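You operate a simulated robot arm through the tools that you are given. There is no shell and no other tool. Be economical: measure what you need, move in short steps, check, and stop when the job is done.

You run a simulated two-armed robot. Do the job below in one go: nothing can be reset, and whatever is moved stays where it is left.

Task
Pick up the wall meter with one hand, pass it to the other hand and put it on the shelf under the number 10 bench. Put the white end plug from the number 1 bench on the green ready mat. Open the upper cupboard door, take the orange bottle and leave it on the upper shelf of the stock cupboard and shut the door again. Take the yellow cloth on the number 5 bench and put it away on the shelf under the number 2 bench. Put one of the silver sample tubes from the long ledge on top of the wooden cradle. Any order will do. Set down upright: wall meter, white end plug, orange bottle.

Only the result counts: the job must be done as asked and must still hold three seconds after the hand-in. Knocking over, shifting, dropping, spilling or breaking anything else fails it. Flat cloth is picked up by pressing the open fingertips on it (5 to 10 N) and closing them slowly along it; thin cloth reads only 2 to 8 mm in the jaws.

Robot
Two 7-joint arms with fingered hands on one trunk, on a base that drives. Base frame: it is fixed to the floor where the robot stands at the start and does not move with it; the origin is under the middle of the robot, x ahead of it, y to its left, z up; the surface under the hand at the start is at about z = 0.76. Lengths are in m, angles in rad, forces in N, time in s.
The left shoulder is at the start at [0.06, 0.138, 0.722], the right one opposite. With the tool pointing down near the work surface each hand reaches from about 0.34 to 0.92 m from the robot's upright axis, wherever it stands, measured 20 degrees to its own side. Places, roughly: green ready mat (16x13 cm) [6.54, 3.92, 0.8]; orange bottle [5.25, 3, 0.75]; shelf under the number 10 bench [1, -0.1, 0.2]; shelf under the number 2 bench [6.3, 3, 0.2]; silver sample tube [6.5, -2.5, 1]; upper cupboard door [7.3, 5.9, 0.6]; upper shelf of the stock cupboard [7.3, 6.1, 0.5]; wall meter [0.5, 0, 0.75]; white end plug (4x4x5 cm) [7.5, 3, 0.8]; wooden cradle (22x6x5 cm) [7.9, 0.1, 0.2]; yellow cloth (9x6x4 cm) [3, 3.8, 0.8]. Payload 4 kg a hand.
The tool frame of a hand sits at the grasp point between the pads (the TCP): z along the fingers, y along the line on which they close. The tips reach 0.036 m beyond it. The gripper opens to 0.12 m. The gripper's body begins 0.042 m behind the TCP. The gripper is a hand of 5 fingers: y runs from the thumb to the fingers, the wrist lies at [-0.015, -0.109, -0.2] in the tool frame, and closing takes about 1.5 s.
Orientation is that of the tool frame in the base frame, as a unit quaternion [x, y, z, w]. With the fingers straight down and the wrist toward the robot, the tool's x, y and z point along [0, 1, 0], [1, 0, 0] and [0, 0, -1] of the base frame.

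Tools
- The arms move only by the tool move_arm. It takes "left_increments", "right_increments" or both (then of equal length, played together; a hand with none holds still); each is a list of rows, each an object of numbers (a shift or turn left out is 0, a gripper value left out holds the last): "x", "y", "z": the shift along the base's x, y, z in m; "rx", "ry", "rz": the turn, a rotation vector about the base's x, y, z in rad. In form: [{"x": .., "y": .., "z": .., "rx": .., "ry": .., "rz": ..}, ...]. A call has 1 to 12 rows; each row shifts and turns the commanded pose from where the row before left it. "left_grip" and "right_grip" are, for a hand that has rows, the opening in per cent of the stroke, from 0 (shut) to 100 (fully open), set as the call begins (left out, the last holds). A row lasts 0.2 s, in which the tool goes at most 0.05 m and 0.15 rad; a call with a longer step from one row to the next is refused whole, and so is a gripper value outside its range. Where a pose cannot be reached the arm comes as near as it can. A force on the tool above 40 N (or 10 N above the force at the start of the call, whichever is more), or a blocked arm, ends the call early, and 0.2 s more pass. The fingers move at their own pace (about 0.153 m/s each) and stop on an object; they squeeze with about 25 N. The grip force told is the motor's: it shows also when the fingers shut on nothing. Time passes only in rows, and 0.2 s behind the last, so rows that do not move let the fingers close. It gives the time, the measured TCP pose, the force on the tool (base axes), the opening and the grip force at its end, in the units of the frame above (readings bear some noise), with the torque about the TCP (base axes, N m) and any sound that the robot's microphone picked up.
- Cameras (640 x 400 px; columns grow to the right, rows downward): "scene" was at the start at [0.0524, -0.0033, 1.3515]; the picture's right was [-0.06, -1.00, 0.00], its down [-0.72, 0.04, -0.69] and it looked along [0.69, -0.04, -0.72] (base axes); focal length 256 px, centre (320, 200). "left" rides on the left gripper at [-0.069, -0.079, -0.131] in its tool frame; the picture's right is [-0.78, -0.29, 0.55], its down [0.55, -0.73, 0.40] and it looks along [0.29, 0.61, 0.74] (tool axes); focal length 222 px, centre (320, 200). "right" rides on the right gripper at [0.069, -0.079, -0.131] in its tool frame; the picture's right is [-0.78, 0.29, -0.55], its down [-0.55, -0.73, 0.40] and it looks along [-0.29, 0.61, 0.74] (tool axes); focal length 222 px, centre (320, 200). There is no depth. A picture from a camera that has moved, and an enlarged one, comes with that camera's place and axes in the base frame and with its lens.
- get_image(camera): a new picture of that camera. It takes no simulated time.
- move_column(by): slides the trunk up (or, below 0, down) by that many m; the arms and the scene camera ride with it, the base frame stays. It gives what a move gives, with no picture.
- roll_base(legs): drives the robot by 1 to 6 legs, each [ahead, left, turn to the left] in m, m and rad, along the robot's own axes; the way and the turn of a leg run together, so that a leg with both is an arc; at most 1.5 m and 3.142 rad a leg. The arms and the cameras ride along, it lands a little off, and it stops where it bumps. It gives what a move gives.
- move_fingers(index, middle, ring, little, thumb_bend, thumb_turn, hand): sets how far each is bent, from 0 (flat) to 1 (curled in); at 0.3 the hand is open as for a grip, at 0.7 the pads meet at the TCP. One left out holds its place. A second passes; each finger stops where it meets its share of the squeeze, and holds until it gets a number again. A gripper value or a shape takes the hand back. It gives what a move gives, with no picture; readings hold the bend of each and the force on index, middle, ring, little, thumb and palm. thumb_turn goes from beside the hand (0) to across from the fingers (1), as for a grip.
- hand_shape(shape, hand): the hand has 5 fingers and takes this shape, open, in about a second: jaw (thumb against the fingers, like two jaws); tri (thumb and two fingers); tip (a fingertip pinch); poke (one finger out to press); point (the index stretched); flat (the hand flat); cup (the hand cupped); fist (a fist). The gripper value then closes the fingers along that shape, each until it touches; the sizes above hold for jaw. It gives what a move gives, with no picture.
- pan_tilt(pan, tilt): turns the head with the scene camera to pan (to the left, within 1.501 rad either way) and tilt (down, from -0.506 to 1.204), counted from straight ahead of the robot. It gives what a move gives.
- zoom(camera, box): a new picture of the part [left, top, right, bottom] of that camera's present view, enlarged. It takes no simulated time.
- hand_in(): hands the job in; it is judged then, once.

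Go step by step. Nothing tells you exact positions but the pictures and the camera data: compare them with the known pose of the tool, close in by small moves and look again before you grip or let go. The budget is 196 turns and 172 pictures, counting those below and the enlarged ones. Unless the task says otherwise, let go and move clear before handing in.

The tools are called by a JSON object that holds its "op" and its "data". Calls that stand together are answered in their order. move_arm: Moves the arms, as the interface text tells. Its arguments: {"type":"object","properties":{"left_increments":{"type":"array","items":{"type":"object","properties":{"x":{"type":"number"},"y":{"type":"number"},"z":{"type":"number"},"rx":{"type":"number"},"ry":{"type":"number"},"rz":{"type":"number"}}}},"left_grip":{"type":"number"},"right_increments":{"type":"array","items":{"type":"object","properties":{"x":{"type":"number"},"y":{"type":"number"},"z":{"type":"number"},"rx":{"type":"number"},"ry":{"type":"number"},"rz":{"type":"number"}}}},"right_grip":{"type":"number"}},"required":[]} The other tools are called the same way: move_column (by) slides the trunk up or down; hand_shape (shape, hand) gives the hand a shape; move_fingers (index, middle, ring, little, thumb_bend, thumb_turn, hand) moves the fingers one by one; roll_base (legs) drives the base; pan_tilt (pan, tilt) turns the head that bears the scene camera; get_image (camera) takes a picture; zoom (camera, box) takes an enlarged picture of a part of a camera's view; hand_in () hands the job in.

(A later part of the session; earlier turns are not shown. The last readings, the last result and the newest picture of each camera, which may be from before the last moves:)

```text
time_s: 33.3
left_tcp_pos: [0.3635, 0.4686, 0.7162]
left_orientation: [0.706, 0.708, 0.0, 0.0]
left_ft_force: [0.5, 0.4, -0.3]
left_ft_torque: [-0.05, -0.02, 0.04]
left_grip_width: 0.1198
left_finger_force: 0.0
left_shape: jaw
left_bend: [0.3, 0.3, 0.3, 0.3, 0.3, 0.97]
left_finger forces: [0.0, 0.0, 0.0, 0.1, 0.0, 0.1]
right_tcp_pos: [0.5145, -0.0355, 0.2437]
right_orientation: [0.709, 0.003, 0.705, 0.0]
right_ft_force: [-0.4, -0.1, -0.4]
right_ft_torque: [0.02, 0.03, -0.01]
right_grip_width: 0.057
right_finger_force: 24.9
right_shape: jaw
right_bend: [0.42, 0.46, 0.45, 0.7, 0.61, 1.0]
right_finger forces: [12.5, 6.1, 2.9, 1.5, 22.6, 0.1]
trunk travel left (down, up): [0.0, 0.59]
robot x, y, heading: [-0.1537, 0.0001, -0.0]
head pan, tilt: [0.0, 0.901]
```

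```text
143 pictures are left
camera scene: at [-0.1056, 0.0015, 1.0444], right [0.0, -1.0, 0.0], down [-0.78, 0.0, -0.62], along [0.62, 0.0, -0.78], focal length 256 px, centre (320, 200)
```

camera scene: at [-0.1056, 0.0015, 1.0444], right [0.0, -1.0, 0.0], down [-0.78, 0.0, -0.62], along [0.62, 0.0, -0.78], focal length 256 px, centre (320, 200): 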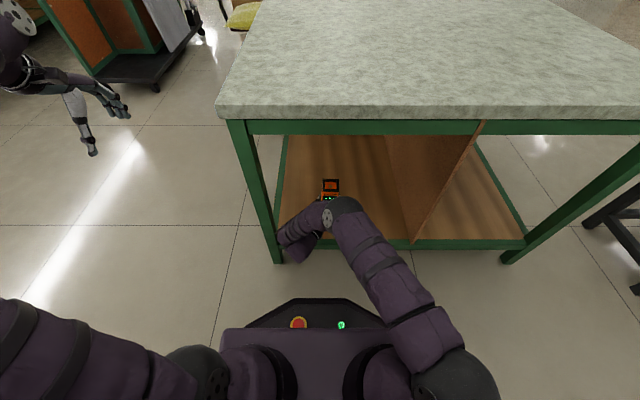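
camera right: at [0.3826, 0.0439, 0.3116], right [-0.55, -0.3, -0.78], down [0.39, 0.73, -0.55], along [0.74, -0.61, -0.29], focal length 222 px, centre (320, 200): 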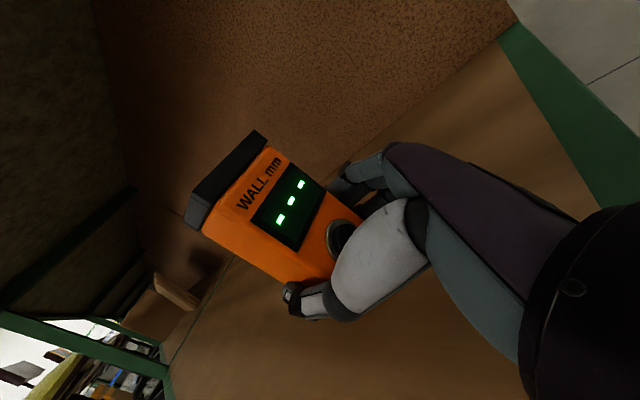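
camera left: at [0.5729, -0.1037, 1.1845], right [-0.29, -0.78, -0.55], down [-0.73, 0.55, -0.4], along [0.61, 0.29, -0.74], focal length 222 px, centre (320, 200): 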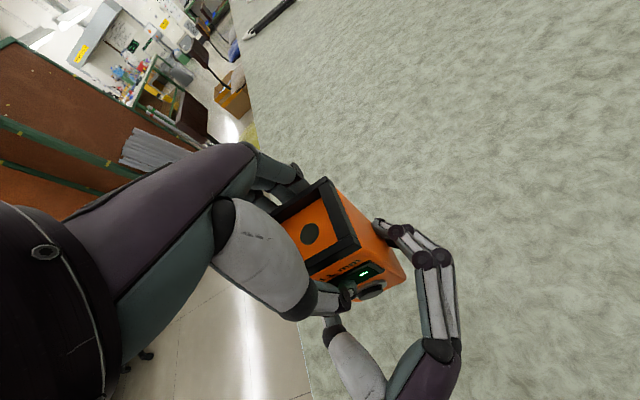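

Clear so far. I'll lower in small steps, watching the force.

{"op": "move_arm", "data": {"right_increments": [{"z": -0.01}, {"z": -0.01}, {"z": -0.01}, {"z": -0.01}, {}]}}

{"op": "move_arm", "data": {"right_increments": [{"z": -0.006}, {}]}}

{"op": "get_image", "data": {"camera": "right"}}

```text
time_s: 34.1
left_tcp_pos: [0.3617, 0.4693, 0.7168]
left_orientation: [0.707, 0.708, 0.0, 0.001]
left_ft_force: [1.1, 0.1, -0.7]
left_ft_torque: [-0.01, -0.01, 0.0]
left_grip_width: 0.1197
left_finger_force: 0.1
left_shape: jaw
left_bend: [0.3, 0.3, 0.3, 0.3, 0.3, 0.97]
left_finger forces: [0.1, 0.0, 0.0, 0.1, 0.1, 0.1]
right_tcp_pos: [0.5174, -0.0339, 0.2262]
right_orientation: [0.703, 0.004, 0.711, 0.005]
right_ft_force: [-13.2, -0.6, 22.8]
right_ft_torque: [-0.52, 2.64, -0.22]
right_grip_width: 0.0573
right_finger_force: 24.9
right_shape: jaw
right_bend: [0.42, 0.46, 0.45, 0.7, 0.61, 1.0]
right_finger forces: [12.4, 6.0, 2.9, 4.1, 22.6, 22.2]
trunk travel left (down, up): [0.0, 0.59]
robot x, y, heading: [-0.153, -0.0003, -0.001]
head pan, tilt: [0.0, 0.901]
stopped in row 3 (right hand): the force on the tool passed its limit at 52 N (the readings are from after the stop); the commanded pose is now the measured one
```

```text
time_s: 34.5
left_tcp_pos: [0.3615, 0.4689, 0.7165]
left_orientation: [0.706, 0.708, 0.001, 0.001]
left_ft_force: [-0.9, 1.1, 0.0]
left_ft_torque: [-0.02, -0.02, -0.02]
left_grip_width: 0.1197
left_finger_force: 0.1
left_shape: jaw
left_bend: [0.3, 0.3, 0.3, 0.3, 0.3, 0.97]
left_finger forces: [0.0, 0.1, 0.0, 0.0, 0.0, 0.1]
right_tcp_pos: [0.5163, -0.0337, 0.2254]
right_orientation: [0.701, 0.005, 0.713, 0.007]
right_ft_force: [-12.6, -0.1, 20.8]
right_ft_torque: [-0.47, 2.42, -0.18]
right_grip_width: 0.0571
right_finger_force: 24.8
right_shape: jaw
right_bend: [0.42, 0.46, 0.45, 0.7, 0.61, 1.0]
right_finger forces: [12.4, 6.0, 2.8, 3.8, 22.7, 20.6]
trunk travel left (down, up): [0.0, 0.59]
robot x, y, heading: [-0.1526, 0.0008, -0.003]
head pan, tilt: [0.0, 0.901]
stopped in row 1 (right hand): the force on the tool passed its limit at 47 N (the readings are from after the stop); the commanded pose is now the measured one
```

```text
142 pictures are left
camera right: at [0.3844, 0.0461, 0.2894], right [-0.53, -0.3, -0.79], down [0.41, 0.72, -0.56], along [0.74, -0.62, -0.26], focal length 222 px, centre (320, 200)
```

right: 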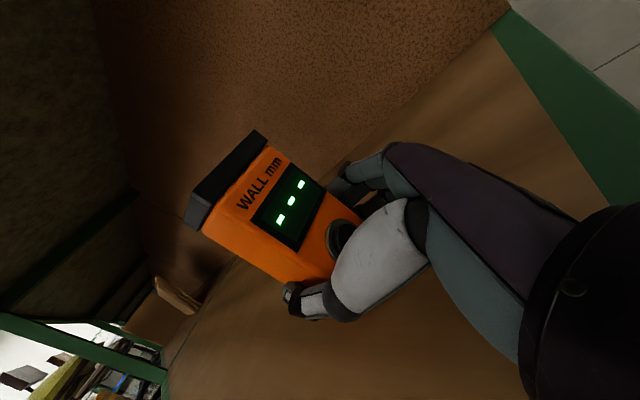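

The palm's lower edge touches the shelf board (palm force 20 N) while the meter is still about 3 cm up. I'll raise it and set it down near the front edge, palm outside the rail, so I can re-grip it higher afterwards.

{"op": "move_arm", "data": {"right_increments": [{"z": 0.03}, {"z": 0.03, "ry": 0.023}, {"x": -0.029}, {"x": -0.029}, {"x": -0.029}, {"x": -0.029}, {}]}}

{"op": "get_image", "data": {"camera": "right"}}

{"op": "get_image", "data": {"camera": "scene"}}

```text
time_s: 36.1
left_tcp_pos: [0.3634, 0.4692, 0.7159]
left_orientation: [0.707, 0.708, -0.001, -0.001]
left_ft_force: [0.8, -0.3, -0.2]
left_ft_torque: [0.02, 0.01, -0.02]
left_grip_width: 0.1198
left_finger_force: 0.1
left_shape: jaw
left_bend: [0.3, 0.3, 0.3, 0.3, 0.3, 0.97]
left_finger forces: [0.0, 0.0, 0.1, 0.0, 0.1, 0.1]
right_tcp_pos: [0.4001, -0.0334, 0.2827]
right_orientation: [0.71, 0.005, 0.704, 0.006]
right_ft_force: [-0.3, 1.1, -0.1]
right_ft_torque: [0.03, 0.02, -0.01]
right_grip_width: 0.0573
right_finger_force: 24.7
right_shape: jaw
right_bend: [0.42, 0.46, 0.45, 0.7, 0.61, 1.0]
right_finger forces: [12.3, 6.0, 2.9, 1.5, 22.6, 0.1]
trunk travel left (down, up): [0.0, 0.59]
robot x, y, heading: [-0.151, -0.0019, 0.002]
head pan, tilt: [0.0, 0.901]
```

```text
141 pictures are left
camera right: at [0.2689, 0.0464, 0.3497], right [-0.55, -0.3, -0.78], down [0.39, 0.73, -0.56], along [0.73, -0.62, -0.28], focal length 222 px, centre (320, 200)
```

right: 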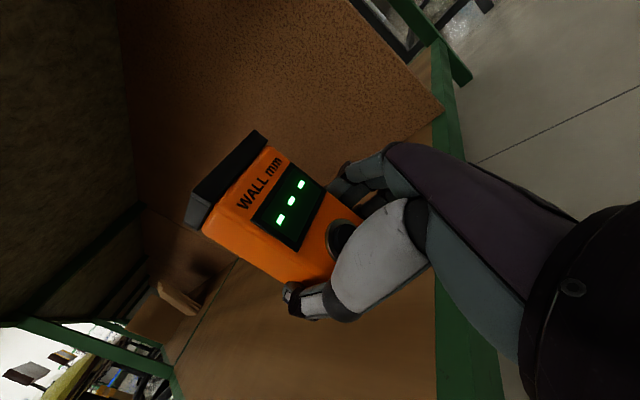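

```text
140 pictures are left
camera scene: at [-0.1061, 0.0015, 1.0444], right [0.0, -1.0, 0.0], down [-0.78, 0.0, -0.62], along [0.62, 0.0, -0.78], focal length 256 px, centre (320, 200)
```

scene: 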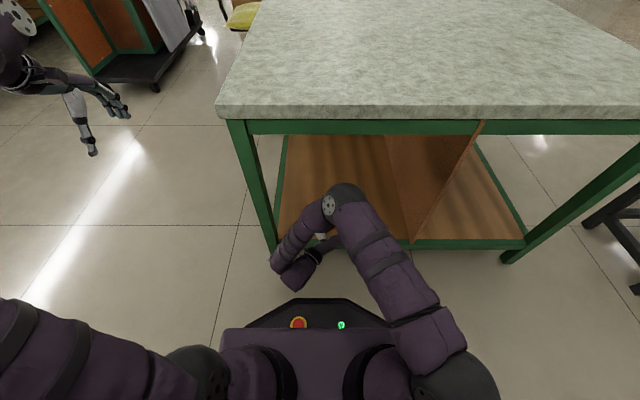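

Combining views, the board is at z≈0.17 and the rail spans x 0.35–0.39. I'll shift back slightly so the palm clears the rail and lower until contact.

{"op": "move_arm", "data": {"right_increments": [{"x": -0.018}, {"z": -0.02}, {"z": -0.02}, {"z": -0.015}, {"z": -0.004}, {"z": -0.004}, {}]}}

{"op": "get_image", "data": {"camera": "right"}}

```text
time_s: 37.7
left_tcp_pos: [0.3625, 0.4697, 0.7143]
left_orientation: [0.706, 0.708, 0.001, 0.001]
left_ft_force: [0.7, 0.3, 0.3]
left_ft_torque: [0.01, -0.04, -0.02]
left_grip_width: 0.1198
left_finger_force: 0.0
left_shape: jaw
left_bend: [0.3, 0.3, 0.3, 0.3, 0.3, 0.97]
left_finger forces: [0.0, 0.1, 0.0, 0.0, 0.0, 0.0]
right_tcp_pos: [0.3924, -0.034, 0.2281]
right_orientation: [0.703, -0.002, 0.711, 0.005]
right_ft_force: [0.2, 1.2, 0.4]
right_ft_torque: [0.02, 0.08, 0.0]
right_grip_width: 0.0571
right_finger_force: 24.9
right_shape: jaw
right_bend: [0.42, 0.46, 0.45, 0.7, 0.61, 1.0]
right_finger forces: [12.4, 6.0, 2.9, 1.5, 22.7, 0.0]
trunk travel left (down, up): [0.0, 0.59]
robot x, y, heading: [-0.1544, -0.0035, 0.0]
head pan, tilt: [0.0, 0.901]
```

```text
139 pictures are left
camera right: at [0.2601, 0.0469, 0.2946], right [-0.54, -0.29, -0.79], down [0.41, 0.73, -0.55], along [0.73, -0.62, -0.27], focal length 222 px, centre (320, 200)
```

right: 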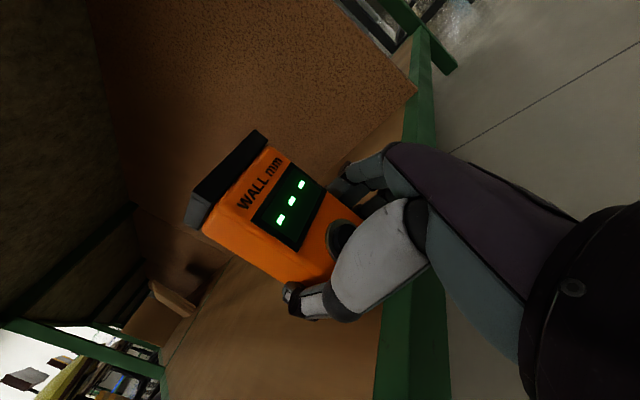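

The arm is near its folded limit here. I'll raise and extend a bit, then back the base up to compensate.

{"op": "move_arm", "data": {"right_increments": [{"z": 0.03}, {"x": 0.04}, {"x": 0.04}, {}]}}

{"op": "roll_base", "data": {"legs": [[-0.09, 0, 0]]}}

{"op": "get_image", "data": {"camera": "right"}}

```text
time_s: 38.7
left_tcp_pos: [0.363, 0.4687, 0.7159]
left_orientation: [0.707, 0.708, 0.0, 0.0]
left_ft_force: [0.3, -0.2, -0.4]
left_ft_torque: [-0.06, 0.02, 0.0]
left_grip_width: 0.1197
left_finger_force: 0.1
left_shape: jaw
left_bend: [0.3, 0.3, 0.3, 0.3, 0.3, 0.97]
left_finger forces: [0.0, 0.0, 0.0, 0.0, 0.0, 0.0]
right_tcp_pos: [0.4665, -0.0356, 0.2482]
right_orientation: [0.712, 0.006, 0.703, 0.006]
right_ft_force: [0.1, 0.0, -0.2]
right_ft_torque: [0.02, 0.02, 0.0]
right_grip_width: 0.0572
right_finger_force: 24.2
right_shape: jaw
right_bend: [0.42, 0.46, 0.45, 0.7, 0.61, 1.0]
right_finger forces: [12.7, 6.0, 2.8, 1.5, 22.8, 0.0]
trunk travel left (down, up): [0.0, 0.59]
robot x, y, heading: [-0.1544, 0.0031, 0.001]
head pan, tilt: [0.0, 0.901]
```

```text
time_s: 39.8
left_tcp_pos: [0.2764, 0.4683, 0.7153]
left_orientation: [0.707, 0.707, -0.001, 0.001]
left_ft_force: [0.4, -0.1, -0.2]
left_ft_torque: [0.01, 0.02, 0.0]
left_grip_width: 0.1197
left_finger_force: 0.1
left_shape: jaw
left_bend: [0.3, 0.3, 0.3, 0.3, 0.3, 0.97]
left_finger forces: [0.0, 0.0, 0.1, 0.0, 0.0, 0.0]
right_tcp_pos: [0.3779, -0.0368, 0.25]
right_orientation: [0.71, 0.005, 0.704, 0.007]
right_ft_force: [-0.5, -0.4, -0.2]
right_ft_torque: [0.04, 0.02, 0.0]
right_grip_width: 0.0573
right_finger_force: 24.9
right_shape: jaw
right_bend: [0.42, 0.46, 0.45, 0.7, 0.61, 1.0]
right_finger forces: [12.5, 6.1, 2.9, 1.5, 22.9, 0.1]
trunk travel left (down, up): [0.0, 0.59]
robot x, y, heading: [-0.2407, -0.0009, 0.0]
head pan, tilt: [0.0, 0.901]
```

```text
138 pictures are left
camera right: at [0.2472, 0.0438, 0.317], right [-0.56, -0.3, -0.77], down [0.39, 0.72, -0.56], along [0.73, -0.62, -0.28], focal length 222 px, centre (320, 200)
```

right: 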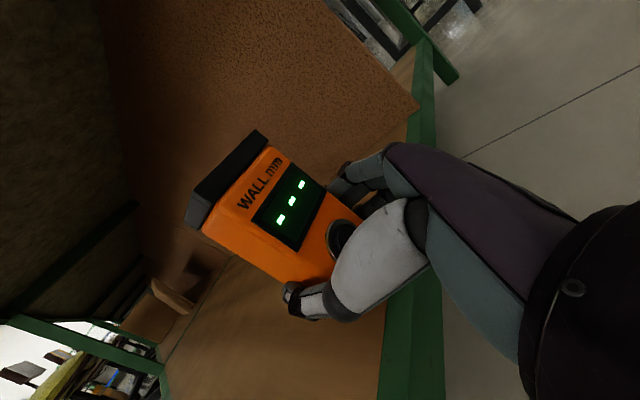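

Now at x 0.378 with the rail at 0.347–0.387. I'll nudge 7 mm forward and lower to touch.

{"op": "move_arm", "data": {"right_increments": [{"x": 0.007, "z": -0.01}, {"z": -0.01}, {"z": -0.004}, {"z": -0.004}, {}]}}

{"op": "move_arm", "data": {"right_increments": [{"z": -0.004}, {}, {"z": -0.004}, {}]}}

{"op": "get_image", "data": {"camera": "right"}}

```text
time_s: 41.0
left_tcp_pos: [0.2755, 0.4683, 0.7155]
left_orientation: [0.707, 0.707, 0.0, -0.001]
left_ft_force: [0.2, -0.6, -0.3]
left_ft_torque: [-0.02, -0.02, -0.01]
left_grip_width: 0.1198
left_finger_force: 0.0
left_shape: jaw
left_bend: [0.3, 0.3, 0.3, 0.3, 0.3, 0.97]
left_finger forces: [0.1, 0.0, 0.0, 0.0, 0.0, 0.0]
right_tcp_pos: [0.3836, -0.0367, 0.2212]
right_orientation: [0.711, 0.004, 0.704, 0.006]
right_ft_force: [0.8, 0.7, -0.1]
right_ft_torque: [-0.01, 0.04, 0.05]
right_grip_width: 0.0573
right_finger_force: 25.2
right_shape: jaw
right_bend: [0.42, 0.46, 0.45, 0.7, 0.61, 1.0]
right_finger forces: [12.7, 6.0, 2.9, 1.5, 23.0, 0.0]
trunk travel left (down, up): [0.0, 0.59]
robot x, y, heading: [-0.2406, -0.0014, -0.001]
head pan, tilt: [0.0, 0.901]
```

```text
time_s: 42.0
left_tcp_pos: [0.2739, 0.4686, 0.7184]
left_orientation: [0.707, 0.707, 0.001, 0.0]
left_ft_force: [1.3, 0.6, 0.2]
left_ft_torque: [-0.02, -0.02, -0.01]
left_grip_width: 0.1198
left_finger_force: 0.1
left_shape: jaw
left_bend: [0.3, 0.3, 0.3, 0.3, 0.3, 0.97]
left_finger forces: [0.0, 0.1, 0.1, 0.1, 0.0, 0.0]
right_tcp_pos: [0.3855, -0.0376, 0.2175]
right_orientation: [0.708, 0.005, 0.706, 0.007]
right_ft_force: [-5.0, 1.8, 28.7]
right_ft_torque: [-1.29, 0.67, -0.27]
right_grip_width: 0.0572
right_finger_force: 24.9
right_shape: jaw
right_bend: [0.42, 0.46, 0.45, 0.7, 0.61, 1.0]
right_finger forces: [11.9, 5.9, 3.0, 27.0, 23.3, 0.0]
trunk travel left (down, up): [0.0, 0.59]
robot x, y, heading: [-0.242, -0.0032, -0.0]
head pan, tilt: [0.0, 0.901]
```

```text
137 pictures are left
camera right: at [0.2538, 0.0432, 0.2836], right [-0.55, -0.3, -0.78], down [0.4, 0.72, -0.56], along [0.73, -0.62, -0.28], focal length 222 px, centre (320, 200)
```

right: 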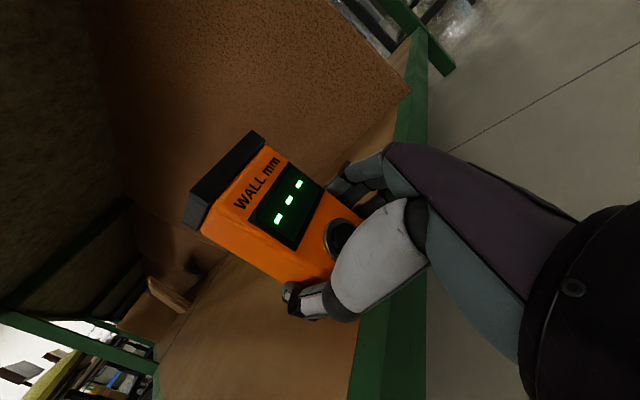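

Now the little finger rests on the board with the meter's bottom within a few millimetres of it. I'll open gently.

{"op": "move_arm", "data": {"right_grip": 70, "right_increments": [{"z": 0.001}, {}, {}, {}, {}, {}]}}

{"op": "get_image", "data": {"camera": "right"}}

```text
time_s: 43.4
left_tcp_pos: [0.2751, 0.4686, 0.717]
left_orientation: [0.707, 0.707, 0.0, 0.001]
left_ft_force: [0.5, -0.4, -0.4]
left_ft_torque: [0.0, 0.02, 0.0]
left_grip_width: 0.1198
left_finger_force: 0.1
left_shape: jaw
left_bend: [0.3, 0.3, 0.3, 0.3, 0.3, 0.97]
left_finger forces: [0.0, 0.1, 0.1, 0.0, 0.0, 0.1]
right_tcp_pos: [0.3854, -0.0366, 0.2172]
right_orientation: [0.708, 0.005, 0.706, 0.008]
right_ft_force: [-1.6, 12.1, 31.6]
right_ft_torque: [-0.93, 0.69, -0.34]
right_grip_width: 0.0838
right_finger_force: 0.1
right_shape: jaw
right_bend: [0.35, 0.38, 0.37, 0.61, 0.42, 0.99]
right_finger forces: [0.0, 0.0, 0.1, 31.4, 0.0, 0.0]
trunk travel left (down, up): [0.0, 0.59]
robot x, y, heading: [-0.2412, -0.0017, -0.0]
head pan, tilt: [0.0, 0.901]
```

```text
136 pictures are left
camera right: at [0.2534, 0.0427, 0.2837], right [-0.55, -0.3, -0.78], down [0.4, 0.72, -0.56], along [0.73, -0.62, -0.28], focal length 222 px, centre (320, 200)
```

right: 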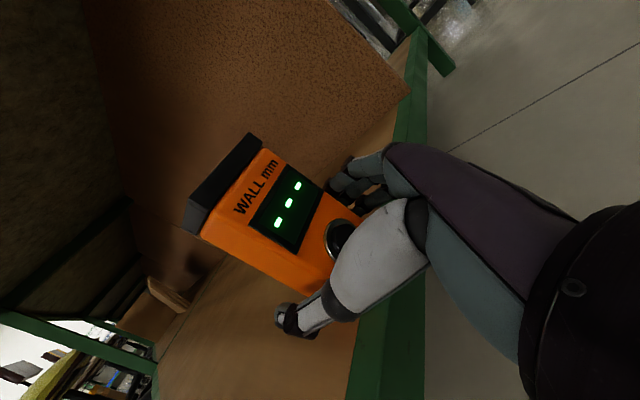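

The meter stands upright, released. I'll raise the open hand 4.5 cm and re-grip higher.

{"op": "move_arm", "data": {"right_grip": 85, "right_increments": [{"z": 0.008}, {"z": 0.012}, {"z": 0.013}, {"z": 0.012}, {}]}}

{"op": "get_image", "data": {"camera": "right"}}

{"op": "move_arm", "data": {"right_grip": 0, "right_increments": [{}, {}, {}, {}, {}, {}, {}]}}

{"op": "get_image", "data": {"camera": "right"}}

```text
time_s: 44.6
left_tcp_pos: [0.2756, 0.469, 0.7159]
left_orientation: [0.707, 0.707, 0.0, 0.0]
left_ft_force: [-0.7, -0.8, -0.1]
left_ft_torque: [-0.02, 0.0, 0.01]
left_grip_width: 0.1199
left_finger_force: 0.1
left_shape: jaw
left_bend: [0.3, 0.3, 0.3, 0.3, 0.3, 0.97]
left_finger forces: [0.0, 0.0, 0.0, 0.1, 0.0, 0.1]
right_tcp_pos: [0.3857, -0.0366, 0.2586]
right_orientation: [0.711, 0.005, 0.703, 0.007]
right_ft_force: [-0.4, -0.2, 0.4]
right_ft_torque: [0.0, -0.01, 0.0]
right_grip_width: 0.1017
right_finger_force: 0.1
right_shape: jaw
right_bend: [0.31, 0.34, 0.33, 0.44, 0.37, 0.98]
right_finger forces: [0.1, 0.1, 0.0, 0.2, 0.0, 0.0]
trunk travel left (down, up): [0.0, 0.59]
robot x, y, heading: [-0.238, -0.0003, -0.005]
head pan, tilt: [0.0, 0.901]
```

```text
135 pictures are left
camera right: at [0.2551, 0.0432, 0.3262], right [-0.56, -0.3, -0.77], down [0.39, 0.72, -0.57], along [0.73, -0.62, -0.28], focal length 222 px, centre (320, 200)
```

right: 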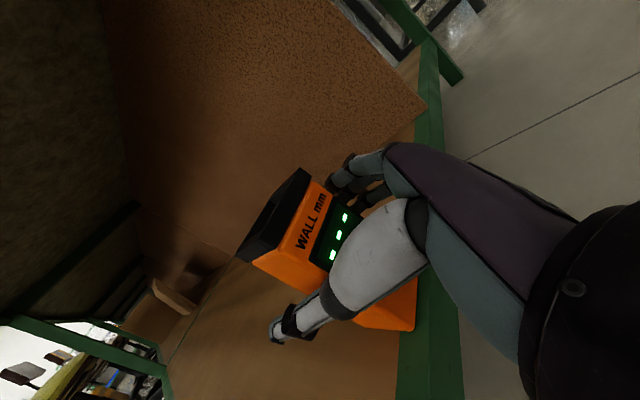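

```text
time_s: 46.2
left_tcp_pos: [0.2761, 0.4685, 0.7158]
left_orientation: [0.707, 0.707, 0.001, 0.0]
left_ft_force: [-0.1, 0.2, 0.7]
left_ft_torque: [0.02, -0.03, 0.03]
left_grip_width: 0.12
left_finger_force: 0.1
left_shape: jaw
left_bend: [0.3, 0.3, 0.3, 0.3, 0.3, 0.97]
left_finger forces: [0.0, 0.0, 0.0, 0.0, 0.0, 0.0]
right_tcp_pos: [0.3872, -0.0373, 0.258]
right_orientation: [0.711, 0.004, 0.703, 0.007]
right_ft_force: [0.1, 0.4, 0.8]
right_ft_torque: [-0.09, 0.0, 0.02]
right_grip_width: 0.0575
right_finger_force: 24.9
right_shape: jaw
right_bend: [0.42, 0.45, 0.44, 0.7, 0.61, 1.0]
right_finger forces: [11.5, 6.1, 2.9, 1.5, 22.2, 0.0]
trunk travel left (down, up): [0.0, 0.59]
robot x, y, heading: [-0.244, -0.0014, -0.006]
head pan, tilt: [0.0, 0.901]
```

```text
134 pictures are left
camera right: at [0.2552, 0.0433, 0.3263], right [-0.56, -0.3, -0.78], down [0.39, 0.72, -0.56], along [0.73, -0.62, -0.28], focal length 222 px, centre (320, 200)
```

right: 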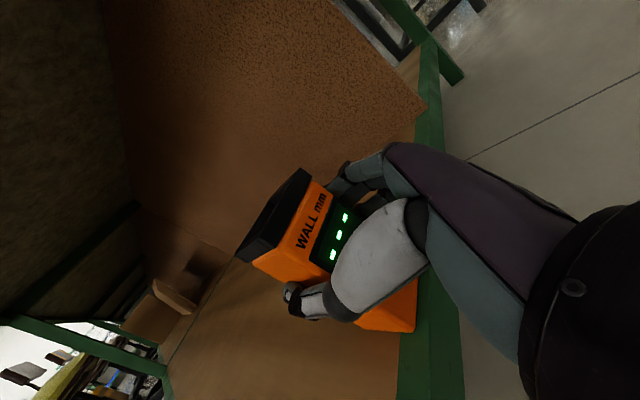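

Re-gripped high. I'll lift slightly, move 10 cm deeper onto the board and set it down.

{"op": "move_arm", "data": {"right_increments": [{"z": 0.015}, {"x": 0.025}, {"x": 0.025}, {"x": 0.025}, {"x": 0.025}, {"z": -0.01}, {}]}}

{"op": "move_arm", "data": {"right_increments": [{"z": -0.004}, {}, {"z": -0.002}, {}]}}

{"op": "get_image", "data": {"camera": "right"}}

```text
time_s: 47.8
left_tcp_pos: [0.2746, 0.4695, 0.7164]
left_orientation: [0.707, 0.707, 0.0, 0.001]
left_ft_force: [-0.4, -0.5, 0.1]
left_ft_torque: [-0.01, 0.01, 0.0]
left_grip_width: 0.1197
left_finger_force: 0.1
left_shape: jaw
left_bend: [0.3, 0.3, 0.3, 0.3, 0.3, 0.97]
left_finger forces: [0.1, 0.0, 0.0, 0.0, 0.0, 0.0]
right_tcp_pos: [0.4845, -0.0353, 0.2638]
right_orientation: [0.711, 0.004, 0.704, 0.006]
right_ft_force: [-0.5, 0.0, -2.8]
right_ft_torque: [-0.02, 0.03, -0.02]
right_grip_width: 0.0576
right_finger_force: 25.1
right_shape: jaw
right_bend: [0.42, 0.45, 0.45, 0.7, 0.61, 1.0]
right_finger forces: [11.8, 6.2, 3.0, 1.6, 22.5, 0.2]
trunk travel left (down, up): [0.0, 0.59]
robot x, y, heading: [-0.2445, 0.0011, -0.002]
head pan, tilt: [0.0, 0.901]
```

```text
time_s: 48.8
left_tcp_pos: [0.276, 0.4692, 0.7158]
left_orientation: [0.707, 0.707, 0.0, 0.001]
left_ft_force: [-0.6, 0.1, 0.1]
left_ft_torque: [-0.03, -0.03, 0.03]
left_grip_width: 0.1198
left_finger_force: 0.0
left_shape: jaw
left_bend: [0.3, 0.3, 0.3, 0.3, 0.3, 0.97]
left_finger forces: [0.0, 0.0, 0.1, 0.1, 0.0, 0.0]
right_tcp_pos: [0.4856, -0.0372, 0.2586]
right_orientation: [0.71, 0.004, 0.704, 0.007]
right_ft_force: [0.6, 0.0, -1.6]
right_ft_torque: [-0.06, 0.01, 0.02]
right_grip_width: 0.0574
right_finger_force: 25.1
right_shape: jaw
right_bend: [0.42, 0.45, 0.45, 0.7, 0.61, 1.0]
right_finger forces: [11.7, 6.2, 2.9, 1.5, 22.4, 0.0]
trunk travel left (down, up): [0.0, 0.59]
robot x, y, heading: [-0.2437, -0.002, 0.004]
head pan, tilt: [0.0, 0.901]
```

```text
133 pictures are left
camera right: at [0.3542, 0.0436, 0.3266], right [-0.55, -0.3, -0.78], down [0.39, 0.72, -0.56], along [0.73, -0.62, -0.28], focal length 222 px, centre (320, 200)
```

right: 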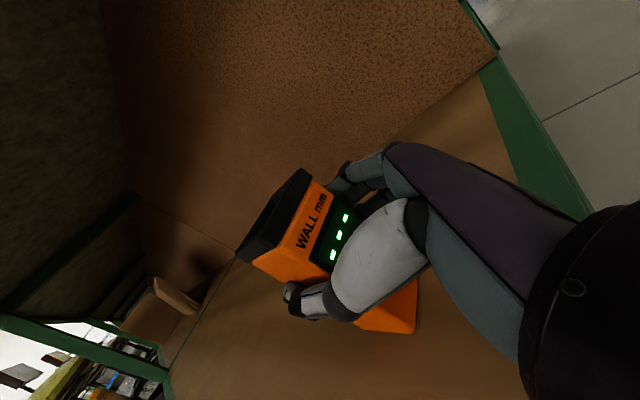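

It is just touching. I'll lower 2 mm more, release and back the hand out.

{"op": "move_arm", "data": {"right_increments": [{"z": -0.002}, {}, {}]}}

{"op": "move_arm", "data": {"right_grip": 75, "right_increments": [{}, {}, {}, {}, {}, {"x": -0.03}, {"x": -0.03}, {"x": -0.03}, {"x": -0.03}, {}]}}

{"op": "get_image", "data": {"camera": "right"}}

```text
time_s: 49.6
left_tcp_pos: [0.2741, 0.4689, 0.7161]
left_orientation: [0.708, 0.706, 0.0, 0.0]
left_ft_force: [0.2, 0.0, -1.0]
left_ft_torque: [0.0, 0.0, -0.02]
left_grip_width: 0.1197
left_finger_force: 0.0
left_shape: jaw
left_bend: [0.3, 0.3, 0.3, 0.3, 0.3, 0.97]
left_finger forces: [0.0, 0.0, 0.1, 0.0, 0.0, 0.0]
right_tcp_pos: [0.4856, -0.0364, 0.2587]
right_orientation: [0.709, 0.004, 0.705, 0.006]
right_ft_force: [0.3, 0.2, 5.8]
right_ft_torque: [-0.25, -0.15, 0.02]
right_grip_width: 0.0573
right_finger_force: 24.8
right_shape: jaw
right_bend: [0.42, 0.46, 0.45, 0.7, 0.61, 1.0]
right_finger forces: [11.4, 6.1, 3.0, 1.5, 22.5, 0.0]
trunk travel left (down, up): [0.0, 0.59]
robot x, y, heading: [-0.2436, -0.0007, -0.004]
head pan, tilt: [0.0, 0.901]
```

```text
time_s: 51.8
left_tcp_pos: [0.2753, 0.4676, 0.7158]
left_orientation: [0.707, 0.708, 0.0, 0.0]
left_ft_force: [0.3, -0.5, -0.1]
left_ft_torque: [-0.01, -0.01, -0.01]
left_grip_width: 0.1195
left_finger_force: 0.0
left_shape: jaw
left_bend: [0.3, 0.3, 0.3, 0.3, 0.3, 0.97]
left_finger forces: [0.1, 0.1, 0.0, 0.1, 0.0, 0.0]
right_tcp_pos: [0.3654, -0.0383, 0.2572]
right_orientation: [0.71, 0.004, 0.704, 0.007]
right_ft_force: [-0.2, 0.5, -0.1]
right_ft_torque: [0.01, -0.01, 0.02]
right_grip_width: 0.0894
right_finger_force: 0.0
right_shape: jaw
right_bend: [0.34, 0.37, 0.35, 0.56, 0.4, 0.99]
right_finger forces: [0.0, 0.0, 0.1, 0.1, 0.0, 0.0]
trunk travel left (down, up): [0.0, 0.59]
robot x, y, heading: [-0.2434, 0.0047, -0.003]
head pan, tilt: [0.0, 0.901]
```

```text
132 pictures are left
camera right: at [0.2341, 0.0423, 0.3246], right [-0.56, -0.3, -0.78], down [0.39, 0.72, -0.56], along [0.73, -0.62, -0.28], focal length 222 px, centre (320, 200)
```

right: 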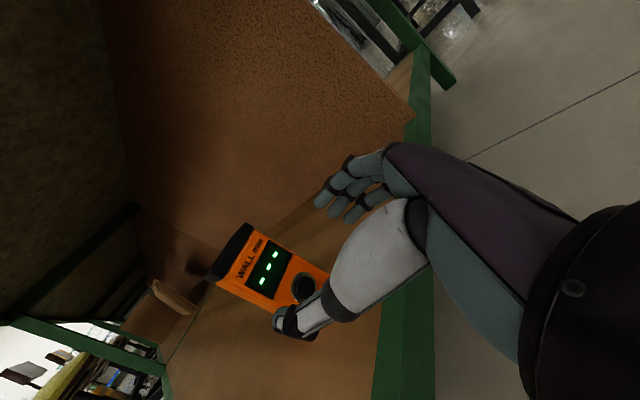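

The meter stands upright on the shelf, released. I'll back away, raise the trunk, turn the right hand back down and look around.

{"op": "roll_base", "data": {"legs": [[-0.5, 0, 0]]}}

{"op": "move_column", "data": {"by": 0.3}}

{"op": "move_arm", "data": {"right_grip": 100, "right_increments": [{"z": 0.03, "y": -0.02, "rx": -0.086, "ry": 0.086, "rz": 0.086}, {"z": 0.03, "y": -0.02, "rx": -0.086, "ry": 0.086, "rz": 0.086}, {"z": 0.03, "y": -0.02, "rx": -0.086, "ry": 0.086, "rz": 0.086}, {"z": 0.03, "y": -0.02, "rx": -0.086, "ry": 0.086, "rz": 0.086}, {"z": 0.03, "y": -0.02, "rx": -0.086, "ry": 0.086, "rz": 0.086}, {"z": 0.03, "y": -0.02, "rx": -0.086, "ry": 0.086, "rz": 0.086}, {"z": 0.03, "y": -0.02, "rx": -0.086, "ry": 0.086, "rz": 0.086}, {"z": 0.03, "y": -0.02, "rx": -0.086, "ry": 0.086, "rz": 0.086}, {"z": 0.03, "y": -0.02, "rx": -0.086, "ry": 0.086, "rz": 0.086}, {"z": 0.03, "y": -0.02, "rx": -0.086, "ry": 0.086, "rz": 0.086}, {"z": 0.03, "y": -0.01, "rx": -0.086, "ry": 0.086, "rz": 0.086}, {"z": 0.03, "y": -0.01, "rx": -0.086, "ry": 0.086, "rz": 0.086}]}}

{"op": "move_arm", "data": {"right_increments": [{"z": 0.03, "rx": -0.086, "ry": 0.086, "rz": 0.086}, {"z": 0.03, "rx": -0.086, "ry": 0.086, "rz": 0.086}, {"z": 0.03, "x": -0.04}, {"x": -0.04}], "left_increments": [{"x": -0.03, "y": -0.04}, {"x": -0.03, "y": -0.04}, {"y": -0.04}, {"y": -0.04}]}}

{"op": "pan_tilt", "data": {"pan": 0.9, "tilt": 0.3}}

{"op": "get_image", "data": {"camera": "scene"}}

{"op": "pan_tilt", "data": {"pan": 0, "tilt": 0.2}}

{"op": "get_image", "data": {"camera": "scene"}}

```text
time_s: 54.7
left_tcp_pos: [-0.2242, 0.4658, 0.7156]
left_orientation: [0.711, 0.703, 0.0, 0.0]
left_ft_force: [-0.1, 0.5, -0.2]
left_ft_torque: [0.0, 0.02, 0.02]
left_grip_width: 0.1197
left_finger_force: 0.1
left_shape: jaw
left_bend: [0.3, 0.3, 0.3, 0.3, 0.3, 0.97]
left_finger forces: [0.1, 0.0, 0.1, 0.0, 0.0, 0.0]
right_tcp_pos: [-0.1388, -0.0406, 0.2564]
right_orientation: [0.71, 0.001, 0.705, 0.01]
right_ft_force: [-0.8, -0.9, 0.5]
right_ft_torque: [0.04, 0.0, -0.02]
right_grip_width: 0.0895
right_finger_force: 0.0
right_shape: jaw
right_bend: [0.34, 0.37, 0.35, 0.56, 0.4, 0.99]
right_finger forces: [0.0, 0.1, 0.0, 0.0, 0.0, 0.0]
trunk travel left (down, up): [0.0, 0.59]
robot x, y, heading: [-0.748, 0.0018, -0.008]
head pan, tilt: [0.0, 0.901]
```

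```text
time_s: 57.7
left_tcp_pos: [-0.2234, 0.466, 1.0162]
left_orientation: [0.711, 0.703, 0.0, 0.001]
left_ft_force: [-0.4, 0.0, 0.0]
left_ft_torque: [0.0, -0.01, 0.02]
left_grip_width: 0.1197
left_finger_force: 0.0
left_shape: jaw
left_bend: [0.3, 0.3, 0.3, 0.3, 0.3, 0.97]
left_finger forces: [0.0, 0.0, 0.1, 0.1, 0.0, 0.1]
right_tcp_pos: [-0.1401, -0.0415, 0.556]
right_orientation: [0.71, 0.0, 0.704, 0.011]
right_ft_force: [-0.4, -0.8, 0.6]
right_ft_torque: [-0.01, -0.03, 0.0]
right_grip_width: 0.0898
right_finger_force: 0.1
right_shape: jaw
right_bend: [0.34, 0.37, 0.35, 0.56, 0.4, 0.99]
right_finger forces: [0.1, 0.0, 0.1, 0.0, 0.1, 0.0]
trunk travel left (down, up): [-0.3, 0.29]
robot x, y, heading: [-0.748, 0.0052, -0.011]
head pan, tilt: [0.0, 0.901]
```

```text
time_s: 60.3
left_tcp_pos: [-0.2234, 0.4652, 1.0145]
left_orientation: [0.711, 0.703, 0.0, 0.0]
left_ft_force: [1.1, -0.9, 0.1]
left_ft_torque: [0.04, 0.06, -0.02]
left_grip_width: 0.1197
left_finger_force: 0.2
left_shape: jaw
left_bend: [0.3, 0.3, 0.3, 0.3, 0.3, 0.97]
left_finger forces: [0.0, 0.0, 0.0, 0.0, 0.1, 0.1]
right_tcp_pos: [-0.1398, -0.2616, 0.9142]
right_orientation: [0.756, 0.643, 0.124, 0.007]
right_ft_force: [0.7, -0.7, 0.0]
right_ft_torque: [0.03, 0.06, 0.01]
right_grip_width: 0.1198
right_finger_force: 0.0
right_shape: jaw
right_bend: [0.3, 0.3, 0.3, 0.3, 0.3, 0.97]
right_finger forces: [0.1, 0.0, 0.0, 0.1, 0.0, 0.0]
trunk travel left (down, up): [-0.3, 0.29]
robot x, y, heading: [-0.7449, 0.0038, -0.011]
head pan, tilt: [0.0, 0.901]
```

```text
time_s: 61.3
left_tcp_pos: [-0.2793, 0.3067, 1.0159]
left_orientation: [0.711, 0.703, 0.0, -0.001]
left_ft_force: [0.2, 1.3, 0.2]
left_ft_torque: [0.01, 0.01, -0.02]
left_grip_width: 0.12
left_finger_force: 0.1
left_shape: jaw
left_bend: [0.3, 0.3, 0.3, 0.3, 0.3, 0.97]
left_finger forces: [0.0, 0.1, 0.0, 0.0, 0.1, 0.0]
right_tcp_pos: [-0.2199, -0.2618, 1.0072]
right_orientation: [0.703, 0.711, 0.005, 0.008]
right_ft_force: [0.0, 0.3, 1.0]
right_ft_torque: [0.01, -0.01, 0.04]
right_grip_width: 0.1199
right_finger_force: 0.1
right_shape: jaw
right_bend: [0.3, 0.3, 0.3, 0.3, 0.3, 0.97]
right_finger forces: [0.1, 0.0, 0.0, 0.1, 0.0, 0.0]
trunk travel left (down, up): [-0.3, 0.29]
robot x, y, heading: [-0.7449, 0.0039, -0.006]
head pan, tilt: [0.0, 0.901]
```

```text
time_s: 62.5
left_tcp_pos: [-0.2798, 0.3086, 1.014]
left_orientation: [0.711, 0.704, 0.001, 0.0]
left_ft_force: [-0.5, -0.1, -1.3]
left_ft_torque: [0.02, -0.02, 0.0]
left_grip_width: 0.1197
left_finger_force: 0.0
left_shape: jaw
left_bend: [0.3, 0.3, 0.3, 0.3, 0.3, 0.97]
left_finger forces: [0.1, 0.1, 0.0, 0.0, 0.1, 0.1]
right_tcp_pos: [-0.2198, -0.2613, 1.0087]
right_orientation: [0.703, 0.711, 0.004, 0.008]
right_ft_force: [-0.3, -1.0, 0.0]
right_ft_torque: [0.01, 0.0, 0.02]
right_grip_width: 0.1197
right_finger_force: 0.0
right_shape: jaw
right_bend: [0.3, 0.3, 0.3, 0.3, 0.3, 0.97]
right_finger forces: [0.1, 0.0, 0.1, 0.0, 0.0, 0.0]
trunk travel left (down, up): [-0.3, 0.29]
robot x, y, heading: [-0.747, 0.0067, -0.015]
head pan, tilt: [0.901, 0.3]
```

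```text
131 pictures are left
camera scene: at [-0.7152, 0.0773, 1.3967], right [0.78, -0.63, 0.0], down [-0.19, -0.23, -0.96], along [0.6, 0.74, -0.3], focal length 256 px, centre (320, 200)
```

scene: 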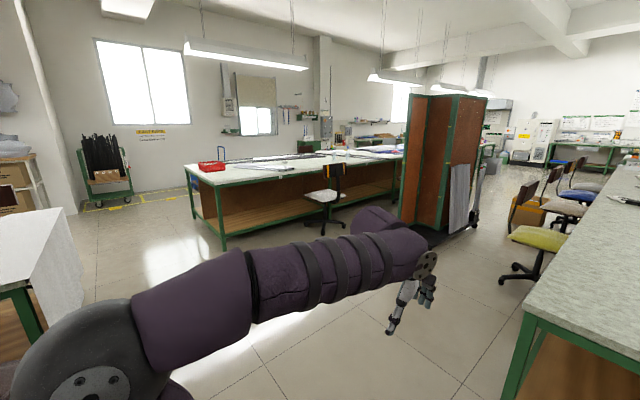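

```text
time_s: 63.7
left_tcp_pos: [-0.2792, 0.308, 1.014]
left_orientation: [0.711, 0.704, 0.0, 0.001]
left_ft_force: [0.7, 0.1, 0.4]
left_ft_torque: [0.0, 0.01, -0.01]
left_grip_width: 0.1199
left_finger_force: 0.0
left_shape: jaw
left_bend: [0.3, 0.3, 0.3, 0.3, 0.3, 0.97]
left_finger forces: [0.0, 0.0, 0.1, 0.0, 0.0, 0.0]
right_tcp_pos: [-0.2181, -0.2611, 1.0076]
right_orientation: [0.703, 0.711, 0.005, 0.008]
right_ft_force: [-0.5, 0.6, 0.1]
right_ft_torque: [0.0, -0.01, 0.0]
right_grip_width: 0.1198
right_finger_force: 0.0
right_shape: jaw
right_bend: [0.3, 0.3, 0.3, 0.3, 0.3, 0.97]
right_finger forces: [0.0, 0.0, 0.0, 0.1, 0.1, 0.0]
trunk travel left (down, up): [-0.3, 0.29]
robot x, y, heading: [-0.7425, 0.0055, -0.012]
head pan, tilt: [0.0, 0.201]
```

```text
130 pictures are left
camera scene: at [-0.6809, 0.0039, 1.406], right [-0.01, -1.0, 0.0], down [-0.2, 0.0, -0.98], along [0.98, -0.01, -0.2], focal length 256 px, centre (320, 200)
```

scene: 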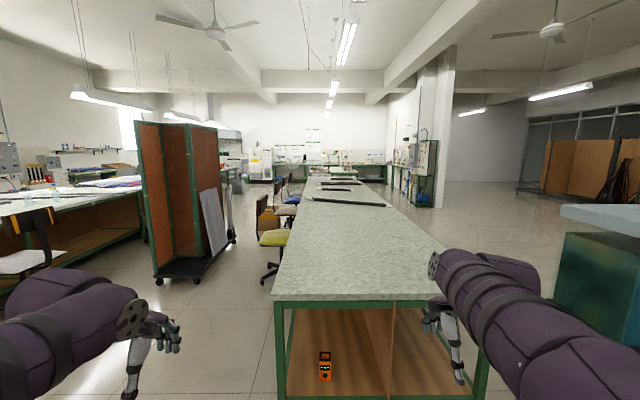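

The meter stands well on the shelf. The left bench and a rolling partition lie ahead-left; I'll shift left-forward to view that corridor.

{"op": "roll_base", "data": {"legs": [[0.3, 1.3, 0]]}}

{"op": "pan_tilt", "data": {"pan": 0.35, "tilt": 0.15}}

{"op": "get_image", "data": {"camera": "scene"}}

```text
time_s: 70.5
left_tcp_pos: [0.0149, 1.6392, 1.0136]
left_orientation: [0.704, 0.711, 0.0, 0.0]
left_ft_force: [0.0, -0.2, 0.4]
left_ft_torque: [-0.01, 0.02, 0.0]
left_grip_width: 0.1199
left_finger_force: 0.0
left_shape: jaw
left_bend: [0.3, 0.3, 0.3, 0.3, 0.3, 0.97]
left_finger forces: [0.0, 0.1, 0.0, 0.1, 0.0, 0.1]
right_tcp_pos: [0.0849, 1.0718, 1.008]
right_orientation: [0.696, 0.718, 0.004, 0.008]
right_ft_force: [-0.5, -0.7, -0.5]
right_ft_torque: [0.0, 0.01, 0.03]
right_grip_width: 0.1199
right_finger_force: 0.0
right_shape: jaw
right_bend: [0.3, 0.3, 0.3, 0.3, 0.3, 0.97]
right_finger forces: [0.0, 0.0, 0.0, 0.1, 0.0, 0.0]
trunk travel left (down, up): [-0.3, 0.29]
robot x, y, heading: [-0.4496, 1.3229, 0.012]
head pan, tilt: [0.0, 0.201]
```

```text
time_s: 71.3
left_tcp_pos: [0.0151, 1.6394, 1.0146]
left_orientation: [0.703, 0.711, 0.0, 0.0]
left_ft_force: [-0.5, 0.3, 0.2]
left_ft_torque: [0.01, 0.0, 0.0]
left_grip_width: 0.1198
left_finger_force: 0.1
left_shape: jaw
left_bend: [0.3, 0.3, 0.3, 0.3, 0.3, 0.97]
left_finger forces: [0.0, 0.0, 0.0, 0.0, 0.0, 0.0]
right_tcp_pos: [0.0855, 1.0725, 1.0075]
right_orientation: [0.696, 0.718, 0.004, 0.008]
right_ft_force: [0.2, -0.9, 0.3]
right_ft_torque: [-0.04, -0.02, 0.01]
right_grip_width: 0.1197
right_finger_force: 0.0
right_shape: jaw
right_bend: [0.3, 0.3, 0.3, 0.3, 0.3, 0.97]
right_finger forces: [0.0, 0.0, 0.0, 0.1, 0.0, 0.1]
trunk travel left (down, up): [-0.3, 0.29]
robot x, y, heading: [-0.4441, 1.3266, 0.008]
head pan, tilt: [0.351, 0.15]
```

```text
129 pictures are left
camera scene: at [-0.3875, 1.3595, 1.4107], right [0.35, -0.94, 0.0], down [-0.14, -0.05, -0.99], along [0.93, 0.35, -0.15], focal length 256 px, centre (320, 200)
```

scene: 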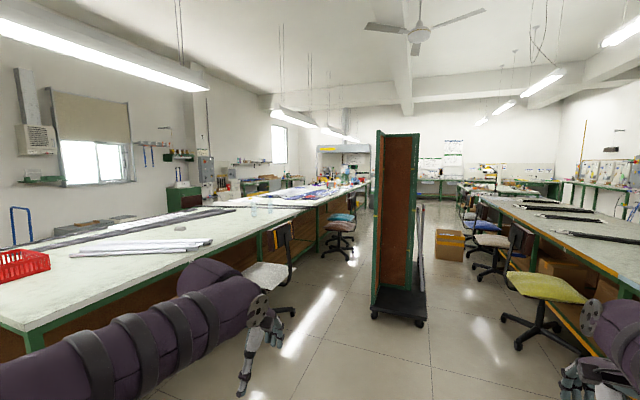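

Both corridors beside the partition look only about 0.6 m wide. I'll look right to judge the other way around bench 10.

{"op": "pan_tilt", "data": {"pan": -0.6, "tilt": 0.2}}

{"op": "get_image", "data": {"camera": "scene"}}

```text
time_s: 72.6
left_tcp_pos: [0.0131, 1.6398, 1.0146]
left_orientation: [0.703, 0.711, 0.0, -0.001]
left_ft_force: [0.2, -0.5, 0.3]
left_ft_torque: [0.0, 0.0, -0.01]
left_grip_width: 0.1196
left_finger_force: 0.1
left_shape: jaw
left_bend: [0.3, 0.3, 0.3, 0.3, 0.3, 0.97]
left_finger forces: [0.0, 0.0, 0.1, 0.0, 0.0, 0.0]
right_tcp_pos: [0.0856, 1.0718, 1.0074]
right_orientation: [0.696, 0.718, 0.004, 0.008]
right_ft_force: [0.0, -0.2, 0.4]
right_ft_torque: [-0.02, -0.01, -0.05]
right_grip_width: 0.1198
right_finger_force: 0.0
right_shape: jaw
right_bend: [0.3, 0.3, 0.3, 0.3, 0.3, 0.97]
right_finger forces: [0.0, 0.0, 0.1, 0.0, 0.0, 0.0]
trunk travel left (down, up): [-0.3, 0.29]
robot x, y, heading: [-0.4483, 1.3247, 0.011]
head pan, tilt: [-0.6, 0.201]
```

```text
128 pictures are left
camera scene: at [-0.3968, 1.275, 1.406], right [-0.56, -0.83, 0.0], down [-0.17, 0.11, -0.98], along [0.81, -0.55, -0.2], focal length 256 px, centre (320, 200)
```

scene: 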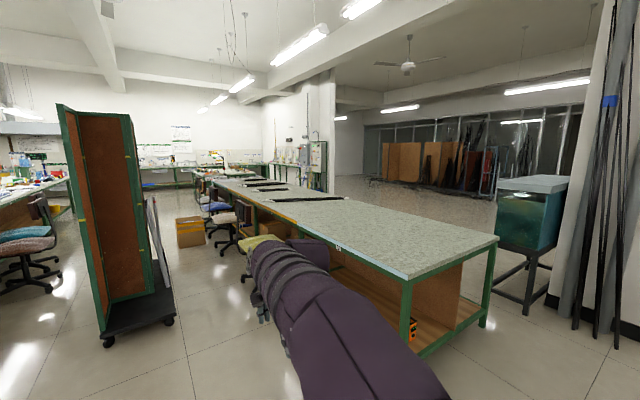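

The right-hand corridor (chairs to y≈0.57, partition from y≈1.24) is about 0.67 m wide, the best option. I'll tuck the left arm to the centre, raise the trunk so the elbows pass above the chairs, and line up at y≈0.9.

{"op": "move_arm", "data": {"left_increments": [{"x": 0.018, "y": -0.038, "z": 0.018}, {"x": 0.018, "y": -0.038, "z": 0.018}, {"x": 0.018, "y": -0.038, "z": 0.018}, {"x": 0.018, "y": -0.038, "z": 0.018}, {"x": 0.018, "y": -0.038, "z": 0.018}, {"x": 0.018, "y": -0.038, "z": 0.018}, {"x": 0.018, "y": -0.038, "z": 0.018}, {"x": 0.018, "y": -0.038, "z": 0.018}, {"x": 0.018, "y": -0.038, "z": 0.018}]}}

{"op": "move_column", "data": {"by": 0.29}}

{"op": "roll_base", "data": {"legs": [[0.9, -0.42, -0.011]]}}

{"op": "pan_tilt", "data": {"pan": 0, "tilt": 0.6}}

{"op": "get_image", "data": {"camera": "scene"}}

```text
time_s: 74.6
left_tcp_pos: [0.1743, 1.2963, 1.1743]
left_orientation: [0.704, 0.711, 0.001, -0.001]
left_ft_force: [-0.1, -0.1, 0.7]
left_ft_torque: [0.03, 0.01, -0.01]
left_grip_width: 0.1197
left_finger_force: 0.1
left_shape: jaw
left_bend: [0.3, 0.3, 0.3, 0.3, 0.3, 0.97]
left_finger forces: [0.0, 0.0, 0.0, 0.0, 0.1, 0.0]
right_tcp_pos: [0.0856, 1.071, 1.0061]
right_orientation: [0.696, 0.718, 0.004, 0.007]
right_ft_force: [-0.4, -0.4, -0.2]
right_ft_torque: [0.02, 0.01, -0.01]
right_grip_width: 0.1198
right_finger_force: 0.1
right_shape: jaw
right_bend: [0.3, 0.3, 0.3, 0.3, 0.3, 0.97]
right_finger forces: [0.1, 0.1, 0.1, 0.1, 0.0, 0.0]
trunk travel left (down, up): [-0.3, 0.29]
robot x, y, heading: [-0.4465, 1.3251, 0.011]
head pan, tilt: [-0.6, 0.201]
```

```text
time_s: 77.5
left_tcp_pos: [0.1751, 1.2977, 1.4651]
left_orientation: [0.704, 0.711, 0.0, 0.0]
left_ft_force: [0.0, 0.2, 0.1]
left_ft_torque: [0.02, 0.0, -0.01]
left_grip_width: 0.12
left_finger_force: 0.0
left_shape: jaw
left_bend: [0.3, 0.3, 0.3, 0.3, 0.3, 0.97]
left_finger forces: [0.0, 0.0, 0.0, 0.0, 0.0, 0.0]
right_tcp_pos: [0.0859, 1.0725, 1.2972]
right_orientation: [0.696, 0.718, 0.005, 0.008]
right_ft_force: [-0.3, -0.9, 0.1]
right_ft_torque: [0.01, -0.01, 0.0]
right_grip_width: 0.1195
right_finger_force: 0.1
right_shape: jaw
right_bend: [0.3, 0.3, 0.3, 0.3, 0.3, 0.97]
right_finger forces: [0.0, 0.0, 0.0, 0.0, 0.0, 0.1]
trunk travel left (down, up): [-0.59, 0.0]
robot x, y, heading: [-0.4465, 1.3276, 0.008]
head pan, tilt: [-0.6, 0.201]
```

```text
time_s: 82.7
left_tcp_pos: [1.0857, 0.8766, 1.4657]
left_orientation: [0.708, 0.706, 0.0, 0.0]
left_ft_force: [-0.6, -0.3, -1.0]
left_ft_torque: [0.02, 0.03, 0.0]
left_grip_width: 0.12
left_finger_force: 0.2
left_shape: jaw
left_bend: [0.3, 0.3, 0.3, 0.3, 0.3, 0.97]
left_finger forces: [0.0, 0.0, 0.0, 0.0, 0.0, 0.0]
right_tcp_pos: [0.993, 0.6513, 1.2971]
right_orientation: [0.7, 0.714, 0.004, 0.007]
right_ft_force: [-0.1, -0.4, 0.1]
right_ft_torque: [0.02, 0.03, 0.02]
right_grip_width: 0.1197
right_finger_force: 0.0
right_shape: jaw
right_bend: [0.3, 0.3, 0.3, 0.3, 0.3, 0.97]
right_finger forces: [0.1, 0.0, 0.0, 0.0, 0.0, 0.1]
trunk travel left (down, up): [-0.59, 0.0]
robot x, y, heading: [0.4621, 0.9084, -0.001]
head pan, tilt: [-0.6, 0.201]
```

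```text
time_s: 83.7
left_tcp_pos: [1.0849, 0.8767, 1.4666]
left_orientation: [0.708, 0.707, 0.0, 0.0]
left_ft_force: [-0.2, -0.4, -0.6]
left_ft_torque: [0.02, -0.01, 0.02]
left_grip_width: 0.1198
left_finger_force: 0.0
left_shape: jaw
left_bend: [0.3, 0.3, 0.3, 0.3, 0.3, 0.97]
left_finger forces: [0.0, 0.1, 0.0, 0.1, 0.1, 0.0]
right_tcp_pos: [0.9925, 0.6502, 1.2981]
right_orientation: [0.7, 0.714, 0.005, 0.008]
right_ft_force: [-0.1, 0.3, -0.7]
right_ft_torque: [-0.01, 0.0, 0.01]
right_grip_width: 0.1199
right_finger_force: 0.0
right_shape: jaw
right_bend: [0.3, 0.3, 0.3, 0.3, 0.3, 0.97]
right_finger forces: [0.0, 0.0, 0.1, 0.0, 0.1, 0.0]
trunk travel left (down, up): [-0.59, 0.0]
robot x, y, heading: [0.4591, 0.9069, -0.005]
head pan, tilt: [0.0, 0.6]
```

```text
127 pictures are left
camera scene: at [0.5244, 0.9113, 1.6593], right [0.0, -1.0, 0.0], down [-0.56, 0.0, -0.83], along [0.83, 0.0, -0.56], focal length 256 px, centre (320, 200)
```

scene: 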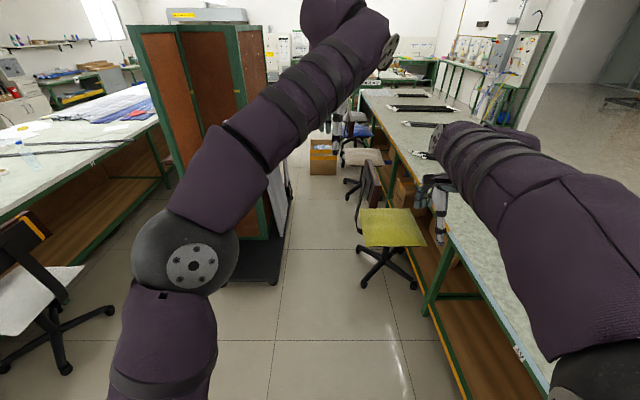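

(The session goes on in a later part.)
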